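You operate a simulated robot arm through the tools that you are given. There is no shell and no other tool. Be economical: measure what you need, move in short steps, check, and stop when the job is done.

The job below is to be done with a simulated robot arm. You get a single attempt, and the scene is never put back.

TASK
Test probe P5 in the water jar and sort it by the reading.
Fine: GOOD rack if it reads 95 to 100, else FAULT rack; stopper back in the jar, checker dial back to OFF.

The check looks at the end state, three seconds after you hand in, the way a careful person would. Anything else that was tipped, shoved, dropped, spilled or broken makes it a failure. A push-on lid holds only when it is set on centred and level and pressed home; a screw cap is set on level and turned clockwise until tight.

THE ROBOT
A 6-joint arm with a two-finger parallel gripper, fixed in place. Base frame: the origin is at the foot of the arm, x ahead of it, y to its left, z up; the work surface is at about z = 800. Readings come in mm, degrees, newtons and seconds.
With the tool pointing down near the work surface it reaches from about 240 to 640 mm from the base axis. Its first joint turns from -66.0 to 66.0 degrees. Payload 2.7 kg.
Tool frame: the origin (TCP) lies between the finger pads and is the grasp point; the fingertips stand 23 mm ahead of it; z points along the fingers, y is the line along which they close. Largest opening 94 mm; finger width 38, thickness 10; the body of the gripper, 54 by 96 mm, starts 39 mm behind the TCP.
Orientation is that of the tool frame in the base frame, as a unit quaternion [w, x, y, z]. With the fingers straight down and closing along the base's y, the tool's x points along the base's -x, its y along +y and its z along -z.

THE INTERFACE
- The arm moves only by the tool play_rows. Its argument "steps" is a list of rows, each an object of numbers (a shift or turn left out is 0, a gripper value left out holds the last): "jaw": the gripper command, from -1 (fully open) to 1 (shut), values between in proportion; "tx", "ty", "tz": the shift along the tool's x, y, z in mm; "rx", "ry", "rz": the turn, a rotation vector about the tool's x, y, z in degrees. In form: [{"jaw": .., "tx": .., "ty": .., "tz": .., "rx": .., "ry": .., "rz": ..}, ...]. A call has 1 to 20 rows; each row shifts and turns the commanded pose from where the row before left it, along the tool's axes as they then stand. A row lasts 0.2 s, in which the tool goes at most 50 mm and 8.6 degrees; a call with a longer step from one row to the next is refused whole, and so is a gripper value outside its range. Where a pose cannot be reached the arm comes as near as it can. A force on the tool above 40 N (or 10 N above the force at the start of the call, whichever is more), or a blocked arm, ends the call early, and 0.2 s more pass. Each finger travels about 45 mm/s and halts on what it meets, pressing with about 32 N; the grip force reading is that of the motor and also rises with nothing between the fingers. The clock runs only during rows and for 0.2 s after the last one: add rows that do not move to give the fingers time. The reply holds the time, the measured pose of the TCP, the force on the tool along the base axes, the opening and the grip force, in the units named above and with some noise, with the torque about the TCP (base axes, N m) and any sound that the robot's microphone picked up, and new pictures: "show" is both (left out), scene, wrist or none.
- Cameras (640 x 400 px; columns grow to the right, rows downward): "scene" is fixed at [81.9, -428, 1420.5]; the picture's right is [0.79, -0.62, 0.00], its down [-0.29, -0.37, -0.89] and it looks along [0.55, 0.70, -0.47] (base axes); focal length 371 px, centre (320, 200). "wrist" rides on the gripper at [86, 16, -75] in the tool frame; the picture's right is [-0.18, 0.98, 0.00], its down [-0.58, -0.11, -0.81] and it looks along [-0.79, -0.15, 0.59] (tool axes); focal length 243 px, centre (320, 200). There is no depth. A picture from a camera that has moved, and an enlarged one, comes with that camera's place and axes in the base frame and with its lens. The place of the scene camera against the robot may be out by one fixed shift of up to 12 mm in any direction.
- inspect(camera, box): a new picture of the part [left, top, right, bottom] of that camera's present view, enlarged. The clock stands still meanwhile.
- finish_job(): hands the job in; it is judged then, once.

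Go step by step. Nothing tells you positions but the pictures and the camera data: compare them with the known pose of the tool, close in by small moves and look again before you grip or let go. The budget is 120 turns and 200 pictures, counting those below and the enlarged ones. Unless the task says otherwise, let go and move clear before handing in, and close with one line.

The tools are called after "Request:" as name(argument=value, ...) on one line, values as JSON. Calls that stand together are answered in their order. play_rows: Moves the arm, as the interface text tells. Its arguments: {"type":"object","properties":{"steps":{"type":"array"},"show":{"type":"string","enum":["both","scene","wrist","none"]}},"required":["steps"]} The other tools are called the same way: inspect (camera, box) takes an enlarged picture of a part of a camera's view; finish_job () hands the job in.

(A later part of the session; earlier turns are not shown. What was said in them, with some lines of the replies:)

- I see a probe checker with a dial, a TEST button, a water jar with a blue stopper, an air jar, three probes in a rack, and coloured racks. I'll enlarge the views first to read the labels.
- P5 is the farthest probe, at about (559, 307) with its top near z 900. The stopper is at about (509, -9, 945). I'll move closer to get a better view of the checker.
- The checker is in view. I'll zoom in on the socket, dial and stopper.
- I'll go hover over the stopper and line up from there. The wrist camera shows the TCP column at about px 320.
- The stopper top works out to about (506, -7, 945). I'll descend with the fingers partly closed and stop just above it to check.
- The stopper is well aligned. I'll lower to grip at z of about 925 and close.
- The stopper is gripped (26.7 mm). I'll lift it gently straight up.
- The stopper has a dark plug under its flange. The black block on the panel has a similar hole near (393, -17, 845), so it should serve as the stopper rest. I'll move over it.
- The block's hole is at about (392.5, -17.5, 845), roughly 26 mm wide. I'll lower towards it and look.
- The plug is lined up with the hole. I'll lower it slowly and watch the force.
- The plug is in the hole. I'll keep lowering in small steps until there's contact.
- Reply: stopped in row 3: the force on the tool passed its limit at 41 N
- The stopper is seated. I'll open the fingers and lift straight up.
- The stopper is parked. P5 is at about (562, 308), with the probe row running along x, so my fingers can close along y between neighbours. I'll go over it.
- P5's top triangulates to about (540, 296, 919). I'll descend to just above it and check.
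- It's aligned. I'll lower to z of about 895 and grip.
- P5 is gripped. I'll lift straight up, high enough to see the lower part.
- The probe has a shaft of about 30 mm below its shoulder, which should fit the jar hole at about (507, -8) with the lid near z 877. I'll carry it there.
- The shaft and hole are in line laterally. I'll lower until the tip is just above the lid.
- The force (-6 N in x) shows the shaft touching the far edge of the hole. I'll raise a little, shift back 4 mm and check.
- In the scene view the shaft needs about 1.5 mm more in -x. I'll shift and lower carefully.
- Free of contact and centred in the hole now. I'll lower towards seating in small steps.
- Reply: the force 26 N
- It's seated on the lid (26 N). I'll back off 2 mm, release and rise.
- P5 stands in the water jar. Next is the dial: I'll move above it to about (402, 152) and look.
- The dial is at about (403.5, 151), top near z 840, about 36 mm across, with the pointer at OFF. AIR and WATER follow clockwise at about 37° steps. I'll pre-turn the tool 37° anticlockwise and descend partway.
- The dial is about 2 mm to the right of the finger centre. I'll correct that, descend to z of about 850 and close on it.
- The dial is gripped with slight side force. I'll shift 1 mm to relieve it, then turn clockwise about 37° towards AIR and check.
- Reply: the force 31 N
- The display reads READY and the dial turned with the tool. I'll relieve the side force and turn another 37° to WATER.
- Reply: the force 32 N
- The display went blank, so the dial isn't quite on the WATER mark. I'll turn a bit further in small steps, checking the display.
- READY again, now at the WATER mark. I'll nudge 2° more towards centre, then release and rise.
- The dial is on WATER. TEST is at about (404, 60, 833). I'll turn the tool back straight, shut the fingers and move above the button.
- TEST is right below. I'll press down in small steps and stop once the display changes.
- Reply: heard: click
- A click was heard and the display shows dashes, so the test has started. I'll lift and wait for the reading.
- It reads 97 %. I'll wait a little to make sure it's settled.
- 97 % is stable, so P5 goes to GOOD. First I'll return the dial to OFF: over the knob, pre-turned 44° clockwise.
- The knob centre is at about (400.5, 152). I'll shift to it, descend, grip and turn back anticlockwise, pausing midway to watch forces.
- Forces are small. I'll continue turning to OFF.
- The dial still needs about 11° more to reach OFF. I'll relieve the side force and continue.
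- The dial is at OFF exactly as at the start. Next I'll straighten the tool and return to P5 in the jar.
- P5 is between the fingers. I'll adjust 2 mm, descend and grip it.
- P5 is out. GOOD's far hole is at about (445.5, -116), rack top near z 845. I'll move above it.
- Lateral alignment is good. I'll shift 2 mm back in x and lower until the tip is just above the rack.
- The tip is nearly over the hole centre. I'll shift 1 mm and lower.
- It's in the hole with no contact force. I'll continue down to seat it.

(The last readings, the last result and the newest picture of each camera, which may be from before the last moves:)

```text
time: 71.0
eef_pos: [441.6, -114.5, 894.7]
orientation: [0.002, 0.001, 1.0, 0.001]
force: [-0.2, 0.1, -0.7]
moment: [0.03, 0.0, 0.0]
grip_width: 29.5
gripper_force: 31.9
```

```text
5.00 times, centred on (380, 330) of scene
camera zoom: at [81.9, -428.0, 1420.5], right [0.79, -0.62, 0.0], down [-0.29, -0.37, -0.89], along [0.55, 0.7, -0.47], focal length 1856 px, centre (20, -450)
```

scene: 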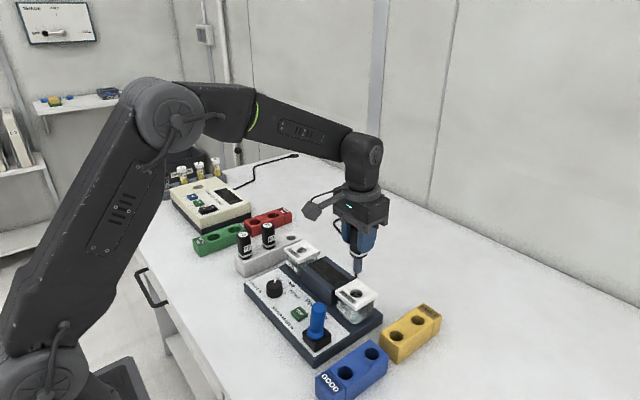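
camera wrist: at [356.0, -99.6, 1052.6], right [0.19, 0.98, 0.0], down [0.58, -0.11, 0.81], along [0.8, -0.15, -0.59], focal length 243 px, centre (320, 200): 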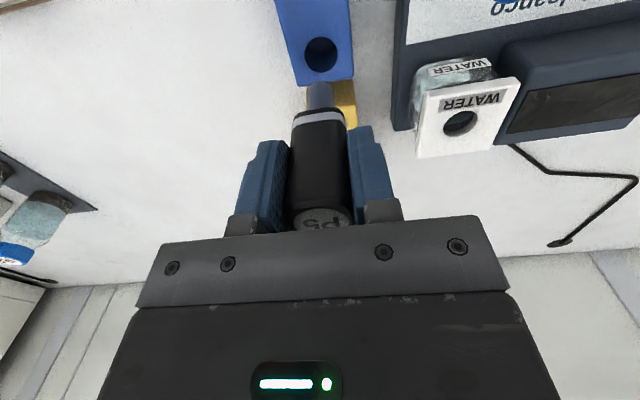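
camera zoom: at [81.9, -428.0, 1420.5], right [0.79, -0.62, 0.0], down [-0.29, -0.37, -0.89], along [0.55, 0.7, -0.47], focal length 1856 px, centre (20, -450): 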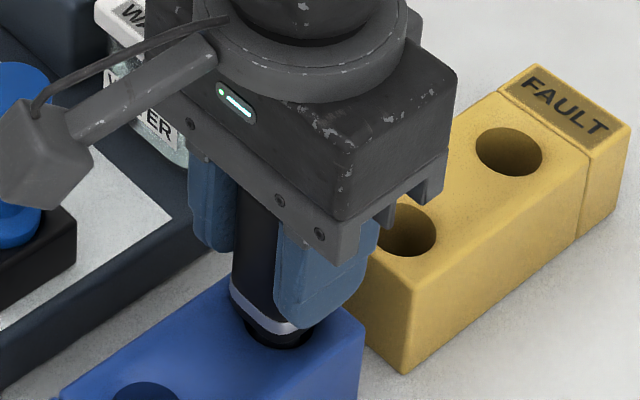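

Request:
play_rows(steps=[{"tz": 1.5}, {"tz": 1.5}, {"tz": 1}, {}], show="none")

```text
time: 72.0
eef_pos: [442.4, -115.8, 892.3]
orientation: [0.004, 0.0, 1.0, 0.0]
force: [-7.0, 3.1, 23.4]
moment: [0.23, 0.49, -0.01]
grip_width: 29.7
gripper_force: 32.1
```

It's seated (23 N). I'll back off slightly, release and rise.

Request:
play_rows(steps=[{"tz": -2}, {"jaw": -0.1}, {}, {}, {"tz": -20}, {"tz": -40}, {"tz": -40}, {"tz": -30}, {}], show="wrist")

Request:
inspect(camera="scene", box=[270, 250, 430, 400])

```text
time: 74.0
eef_pos: [441.7, -115.6, 1022.7]
orientation: [0.003, 0.0, 1.0, 0.001]
force: [0.1, -0.4, -0.6]
moment: [0.01, 0.05, -0.01]
grip_width: 51.5
gripper_force: 0.0
camera wrist: at [353.5, -99.1, 1097.1], right [0.19, 0.98, 0.0], down [0.58, -0.11, 0.81], along [0.8, -0.15, -0.59], focal length 243 px, centre (320, 200)
```

wrist: 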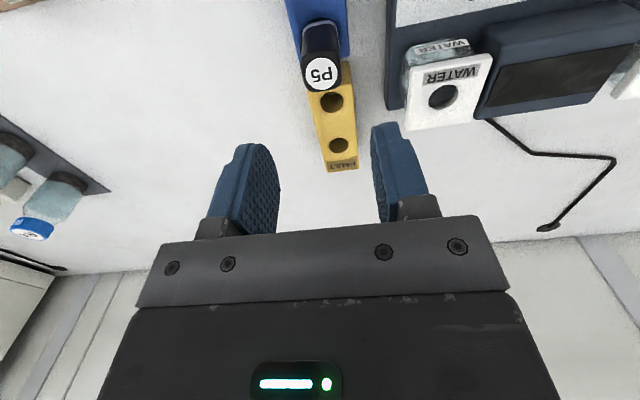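

```text
2.67 times, centred on (350, 325) of scene
camera zoom: at [81.9, -428.0, 1420.5], right [0.79, -0.62, 0.0], down [-0.29, -0.37, -0.89], along [0.55, 0.7, -0.47], focal length 990 px, centre (240, -133)
```

zoom: 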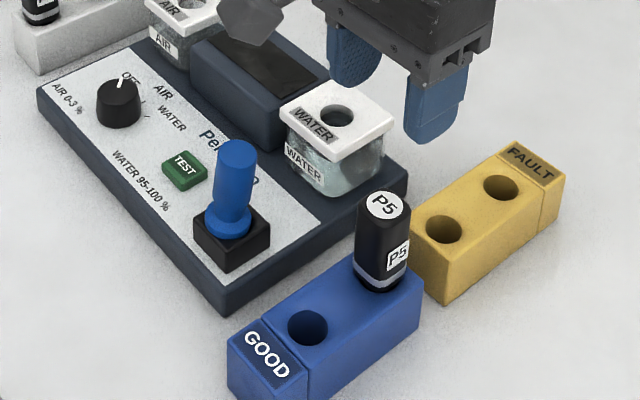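

P5 is seated upright in GOOD. Next I'll return the stopper to the jar, starting by moving over it.

Request:
play_rows(steps=[{"tx": 16, "ty": 33}, {"tx": 16, "ty": 33}, {"tx": 16, "ty": 33}, {"tz": 35}, {"tz": 35}, {}], show="wrist")

Request:
inspect(camera="wrist", box=[220, 50, 420, 180])

```text
time: 75.3
eef_pos: [394.1, -15.2, 952.0]
orientation: [0.004, 0.001, 1.0, 0.0]
force: [0.1, 0.5, 0.3]
moment: [-0.01, 0.0, -0.03]
grip_width: 51.8
gripper_force: 0.0
camera wrist: at [306.8, 0.8, 1026.7], right [0.19, 0.98, 0.0], down [0.58, -0.11, 0.81], along [0.8, -0.15, -0.59], focal length 243 px, centre (320, 200)
```

wrist: 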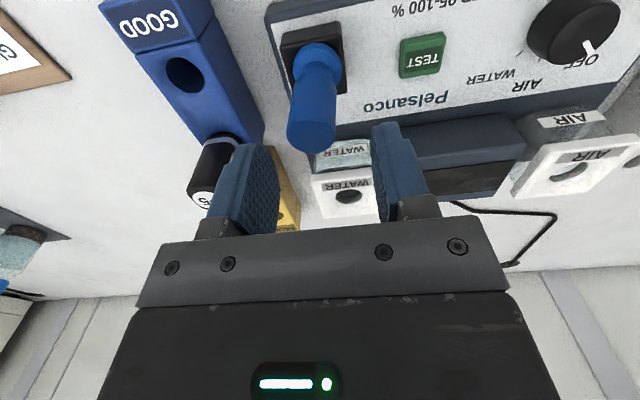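

```text
3.08 times, centred on (320, 115) of wrist
camera zoom: at [306.8, 0.8, 1026.7], right [0.19, 0.98, 0.0], down [0.58, -0.11, 0.81], along [0.8, -0.15, -0.59], focal length 746 px, centre (320, 462)
```

zoom: 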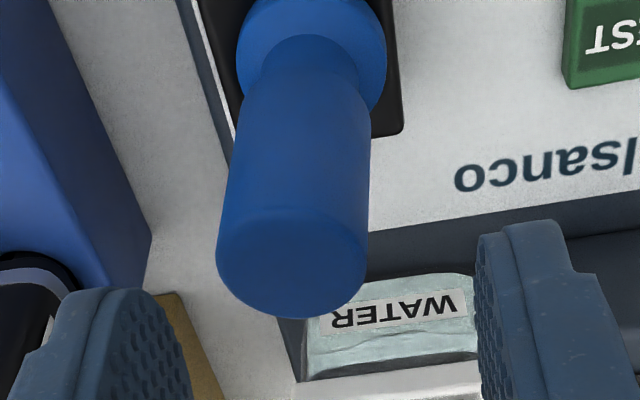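

The parked stopper leans a few degrees along (+x, -y). I'll turn the tool -45° so the pads close along the lean and straighten it as they grip.

Request:
play_rows(steps=[{"ty": -4, "rz": -7.5}, {"rz": -7.5}, {"rz": -7.5}, {"rz": -7.5}, {"rz": -7.5}, {"rz": -7.5}, {}], show="wrist")

Request:
inspect(camera="wrist", box=[220, 50, 420, 180])

```text
time: 77.0
eef_pos: [394.3, -20.1, 952.8]
orientation: [0.003, -0.382, 0.924, 0.0]
force: [0.0, 0.6, -0.1]
moment: [0.01, 0.01, 0.01]
grip_width: 51.7
gripper_force: 0.1
camera wrist: at [320.2, -69.5, 1027.0], right [-0.56, 0.83, 0.0], down [0.48, 0.33, 0.81], along [0.67, 0.46, -0.59], focal length 243 px, centre (320, 200)
```

wrist: 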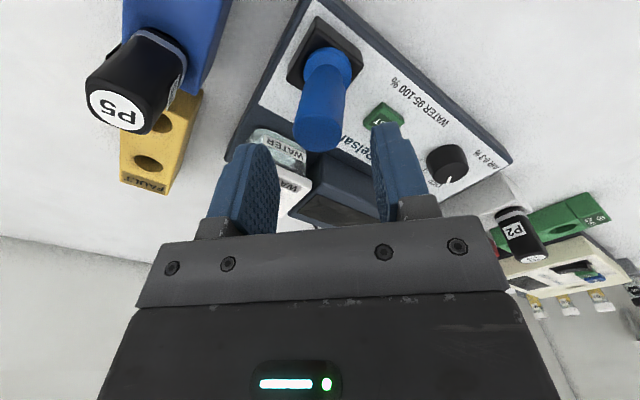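

```text
3.08 times, centred on (320, 115) of wrist
camera zoom: at [320.2, -69.5, 1027.0], right [-0.56, 0.83, 0.0], down [0.48, 0.33, 0.81], along [0.67, 0.46, -0.59], focal length 746 px, centre (320, 462)
```

zoom: 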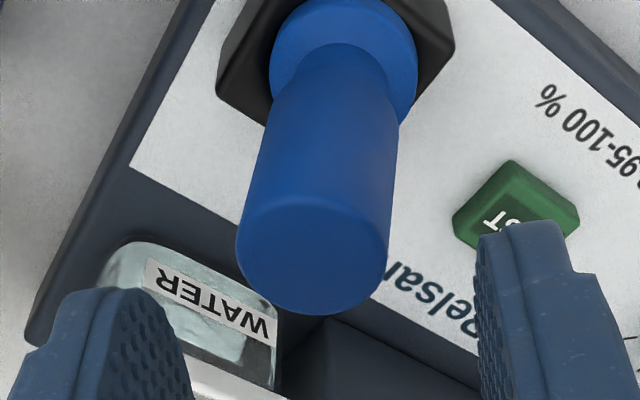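

I'll shift 2 mm right, descend to z of about 893 and close.

Request:
play_rows(steps=[{"ty": 2.5, "tz": 25}, {"tz": 25}, {"tz": 9}, {}, {"jaw": 0.3}, {}, {"jaw": 1}, {}, {}], show="wrist")

Request:
inspect(camera="scene", box=[270, 270, 370, 350])

```text
time: 79.0
eef_pos: [392.8, -17.5, 892.7]
orientation: [0.003, -0.382, 0.924, -0.001]
force: [0.3, 0.6, 1.0]
moment: [0.01, 0.0, -0.01]
grip_width: 26.8
gripper_force: 31.2
camera wrist: at [319.0, -67.5, 968.1], right [-0.56, 0.83, 0.0], down [0.48, 0.33, 0.81], along [0.67, 0.45, -0.59], focal length 243 px, centre (320, 200)
```

wrist: 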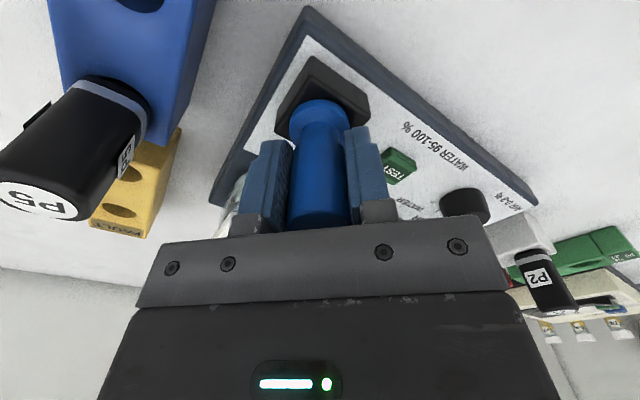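

```text
5.00 times, centred on (320, 310) of scene
camera zoom: at [81.9, -428.0, 1420.5], right [0.79, -0.62, 0.0], down [-0.29, -0.37, -0.89], along [0.55, 0.7, -0.47], focal length 1856 px, centre (320, -350)
```

zoom: 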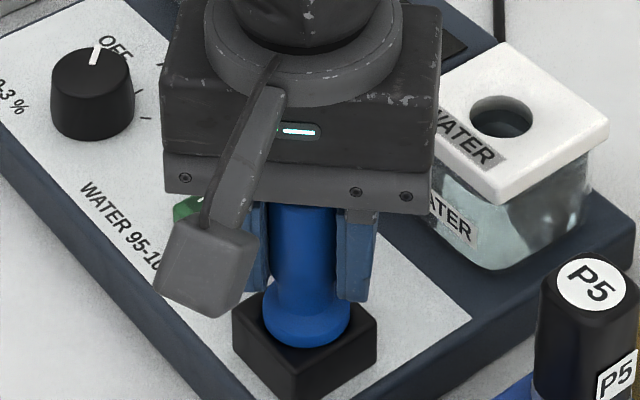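

The stopper is straight and gripped. I'll lift it, straighten the tool and move over the jar.

Request:
play_rows(steps=[{"tz": -10}, {"tz": -25}, {"tz": -40}, {"tz": -40, "rz": 7.5}, {"rz": 7.5}, {"rz": 7.5}, {"rz": 7.5}, {"rz": 7.5}, {"rz": 7.5}, {"tx": -37, "ty": 3}, {"tx": -37, "ty": 3}, {"tx": -36, "ty": 3}, {"tz": 20}, {}], show="wrist")

Request:
inspect(camera="wrist", box=[220, 0, 420, 130])

Request:
inspect(camera="scene", box=[310, 230, 400, 310])

```text
time: 82.0
eef_pos: [503.4, -8.3, 989.0]
orientation: [0.003, 0.001, 1.0, 0.0]
force: [-0.2, 0.2, -0.3]
moment: [0.0, -0.01, -0.04]
grip_width: 27.0
gripper_force: 31.8
camera wrist: at [415.5, 7.7, 1063.8], right [0.19, 0.98, 0.0], down [0.58, -0.11, 0.81], along [0.8, -0.15, -0.59], focal length 243 px, centre (320, 200)
```

wrist: 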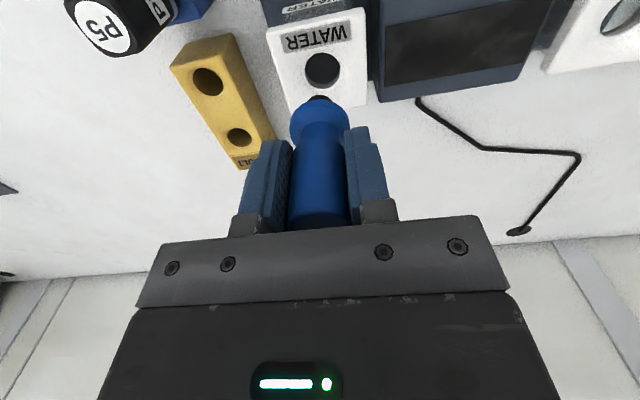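

```text
3.08 times, centred on (320, 65) of wrist
camera zoom: at [415.5, 7.7, 1063.8], right [0.19, 0.98, 0.0], down [0.58, -0.11, 0.81], along [0.8, -0.15, -0.59], focal length 746 px, centre (320, 615)
```

zoom: 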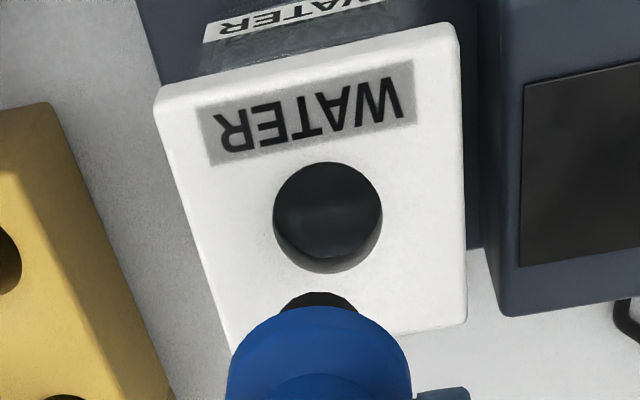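

```text
5.00 times, centred on (355, 270) of scene
camera zoom: at [81.9, -428.0, 1420.5], right [0.79, -0.62, 0.0], down [-0.29, -0.37, -0.89], along [0.55, 0.7, -0.47], focal length 1856 px, centre (145, -150)
```

zoom: 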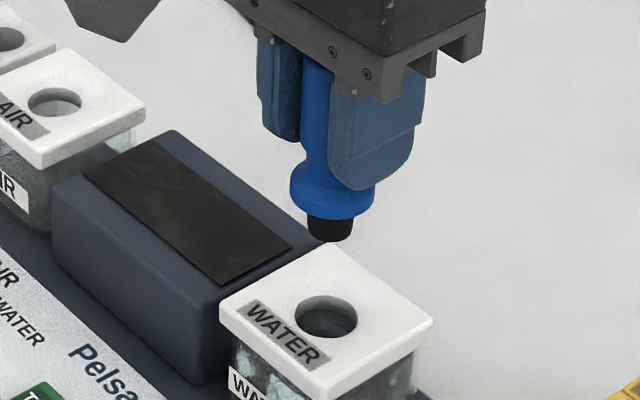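

The plug needs about +2 mm in y and +1.5 mm in x. I'll correct that, lower to just above the lid and check.

Request:
play_rows(steps=[{"tx": -1.5, "ty": 1.5, "tz": 20}, {"tz": 20}, {"tz": 5}, {}], show="none")

Request:
inspect(camera="wrist", box=[250, 20, 400, 120])

Request:
inspect(camera="scene", box=[310, 240, 400, 310])

```text
time: 83.0
eef_pos: [503.7, -7.0, 945.1]
orientation: [0.003, 0.0, 1.0, 0.0]
force: [-0.1, 0.2, -0.4]
moment: [-0.01, -0.02, 0.01]
grip_width: 26.9
gripper_force: 31.8
```

```text
4.00 times, centred on (325, 70) of wrist
camera zoom: at [416.4, 9.0, 1018.8], right [0.19, 0.98, 0.0], down [0.58, -0.11, 0.81], along [0.8, -0.15, -0.59], focal length 970 px, centre (300, 720)
```

zoom: 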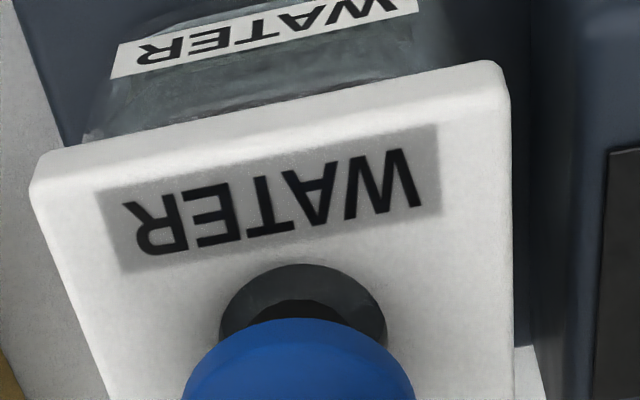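

```text
5.71 times, centred on (355, 275) of scene
camera zoom: at [81.9, -428.0, 1420.5], right [0.79, -0.62, 0.0], down [-0.29, -0.37, -0.89], along [0.55, 0.7, -0.47], focal length 2121 px, centre (120, -229)
```

zoom: 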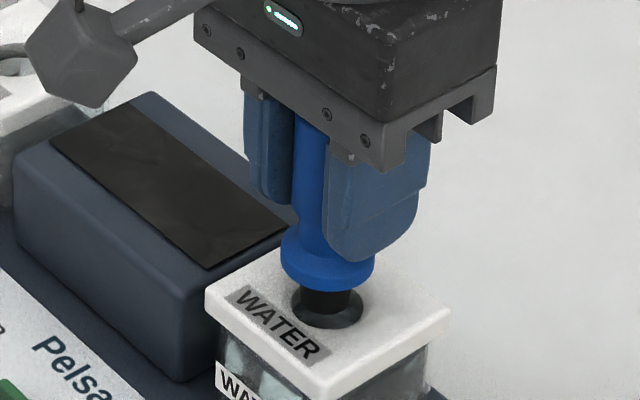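

Nearly centred. I'll apply a small correction and lower slowly.

Request:
play_rows(steps=[{"tx": 0.7, "ty": 0.6, "tz": 5}, {"tz": 5}, {"tz": 3}, {}], show="none")

Request:
inspect(camera="scene", box=[310, 240, 400, 310])

```text
time: 84.0
eef_pos: [503.5, -5.7, 932.1]
orientation: [0.002, 0.001, 1.0, 0.001]
force: [-0.5, 0.0, 0.5]
moment: [0.01, 0.0, -0.02]
grip_width: 26.6
gripper_force: 32.1
```

```text
5.71 times, centred on (355, 275) of scene
camera zoom: at [81.9, -428.0, 1420.5], right [0.79, -0.62, 0.0], down [-0.29, -0.37, -0.89], along [0.55, 0.7, -0.47], focal length 2121 px, centre (120, -229)
```

zoom: 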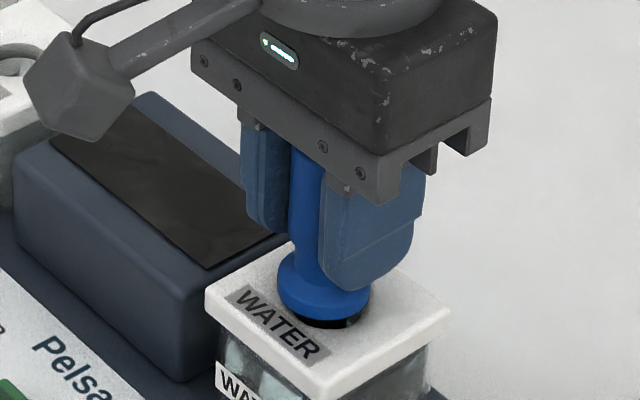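

The plug is in the hole without contact. I'll lower the last few millimetres to seat it.

Request:
play_rows(steps=[{"tz": 3}, {"tz": 2}, {"tz": 2}, {"tz": 1.5}, {}], show="none")

Request:
inspect(camera="scene", box=[310, 240, 400, 310])

```text
time: 85.2
eef_pos: [504.6, -7.8, 924.6]
orientation: [0.005, 0.001, 1.0, -0.001]
force: [-8.7, 1.5, 33.6]
moment: [-0.01, 0.79, -0.03]
grip_width: 26.7
gripper_force: 31.6
```

```text
5.71 times, centred on (355, 275) of scene
camera zoom: at [81.2, -427.9, 1420.6], right [0.79, -0.62, 0.0], down [-0.29, -0.37, -0.89], along [0.55, 0.69, -0.47], focal length 2121 px, centre (120, -229)
```

zoom: 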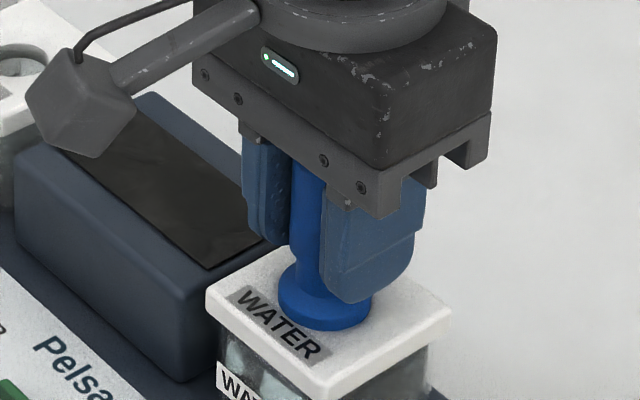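

The flange is on the lid (33 N), with some off-centre load. I'll ease off, shift 1 mm back, press lightly again, then check before release.

Request:
play_rows(steps=[{"tz": -2}, {"tx": 1}, {"tz": 1}, {"tz": 0.7}, {}], show="none")

```text
time: 86.3
eef_pos: [504.1, -8.0, 924.6]
orientation: [0.006, 0.001, 1.0, 0.001]
force: [5.0, 3.6, 27.4]
moment: [0.06, 0.2, 0.02]
grip_width: 26.8
gripper_force: 31.7
```

The load is better balanced. I'll ease off, release and rise.

Request:
play_rows(steps=[{"tz": -1.3}, {"jaw": 0.2}, {"jaw": -0.1}, {}, {}, {"tz": -20}, {"tz": -40}, {"tz": -40}, {}], show="wrist")

Request:
inspect(camera="scene", box=[310, 230, 400, 310])

Request:
inspect(camera="wrist", box=[220, 0, 420, 130])

```text
time: 88.3
eef_pos: [501.3, -6.0, 1025.6]
orientation: [0.004, 0.001, 1.0, 0.001]
force: [0.7, 0.3, 0.0]
moment: [0.0, -0.02, -0.01]
grip_width: 51.6
gripper_force: 0.0
camera wrist: at [414.3, 9.3, 1099.7], right [0.19, 0.98, 0.0], down [0.58, -0.11, 0.81], along [0.8, -0.15, -0.59], focal length 243 px, centre (320, 200)
```

wrist: 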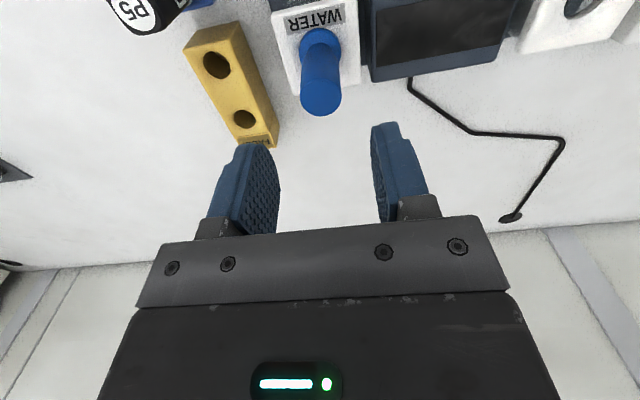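

```text
5.00 times, centred on (355, 270) of scene
camera zoom: at [81.9, -428.0, 1420.5], right [0.79, -0.62, 0.0], down [-0.29, -0.37, -0.89], along [0.55, 0.7, -0.47], focal length 1856 px, centre (145, -150)
```

zoom: 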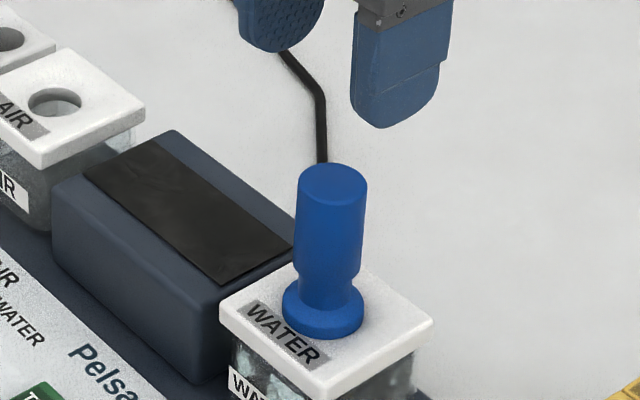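

```text
3.08 times, centred on (320, 65) of wrist
camera zoom: at [414.3, 9.3, 1099.7], right [0.19, 0.98, 0.0], down [0.58, -0.11, 0.81], along [0.8, -0.15, -0.59], focal length 746 px, centre (320, 615)
```

zoom: 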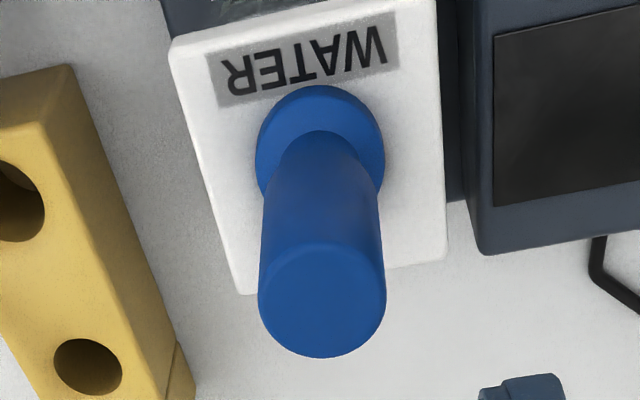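

The stopper sits level as it did originally. I'll retract the arm clear for a last overall check.

Request:
play_rows(steps=[{"tz": -40}, {"tz": -40}, {"tx": 45, "ty": 15}, {"tx": 45, "ty": 15}, {"tx": 45, "ty": 15}, {"tx": 30, "ty": 15}, {}], show="scene")

Request:
inspect(camera="scene", box=[220, 200, 460, 400])

```text
time: 90.0
eef_pos: [334.7, 54.6, 1102.6]
orientation: [0.002, 0.0, 1.0, 0.001]
force: [0.5, 1.0, -1.0]
moment: [-0.02, -0.02, 0.02]
grip_width: 51.7
gripper_force: 0.1
```

scene: 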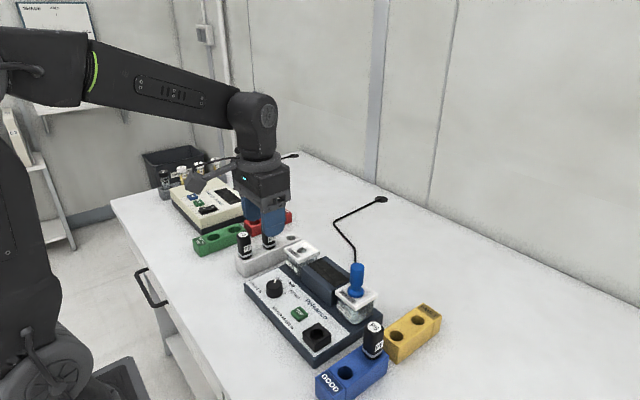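

```text
2.00 times, centred on (340, 300) of scene
camera zoom: at [81.9, -428.0, 1420.5], right [0.79, -0.62, 0.0], down [-0.29, -0.37, -0.89], along [0.55, 0.7, -0.47], focal length 742 px, centre (280, 0)
```

zoom: 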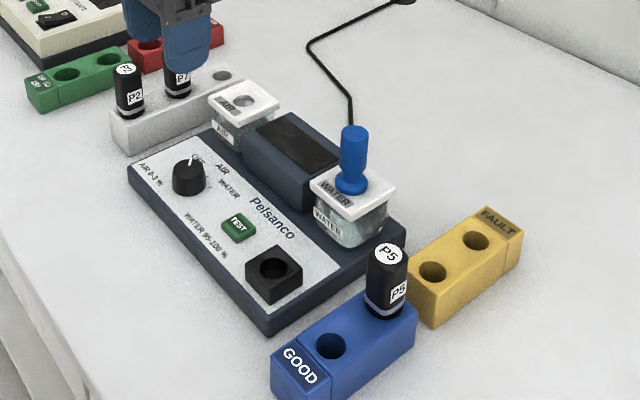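

P5 is in GOOD, the stopper is in the jar, the dial is at OFF, and nothing else has moved. I'm handing the job in.

Request:
finish_job()

```text
The job is handed in.
```

P5 read a steady 97 % in the water jar, so it is in the GOOD rack, with the stopper back in the jar, the checker dial at OFF and the arm clear.
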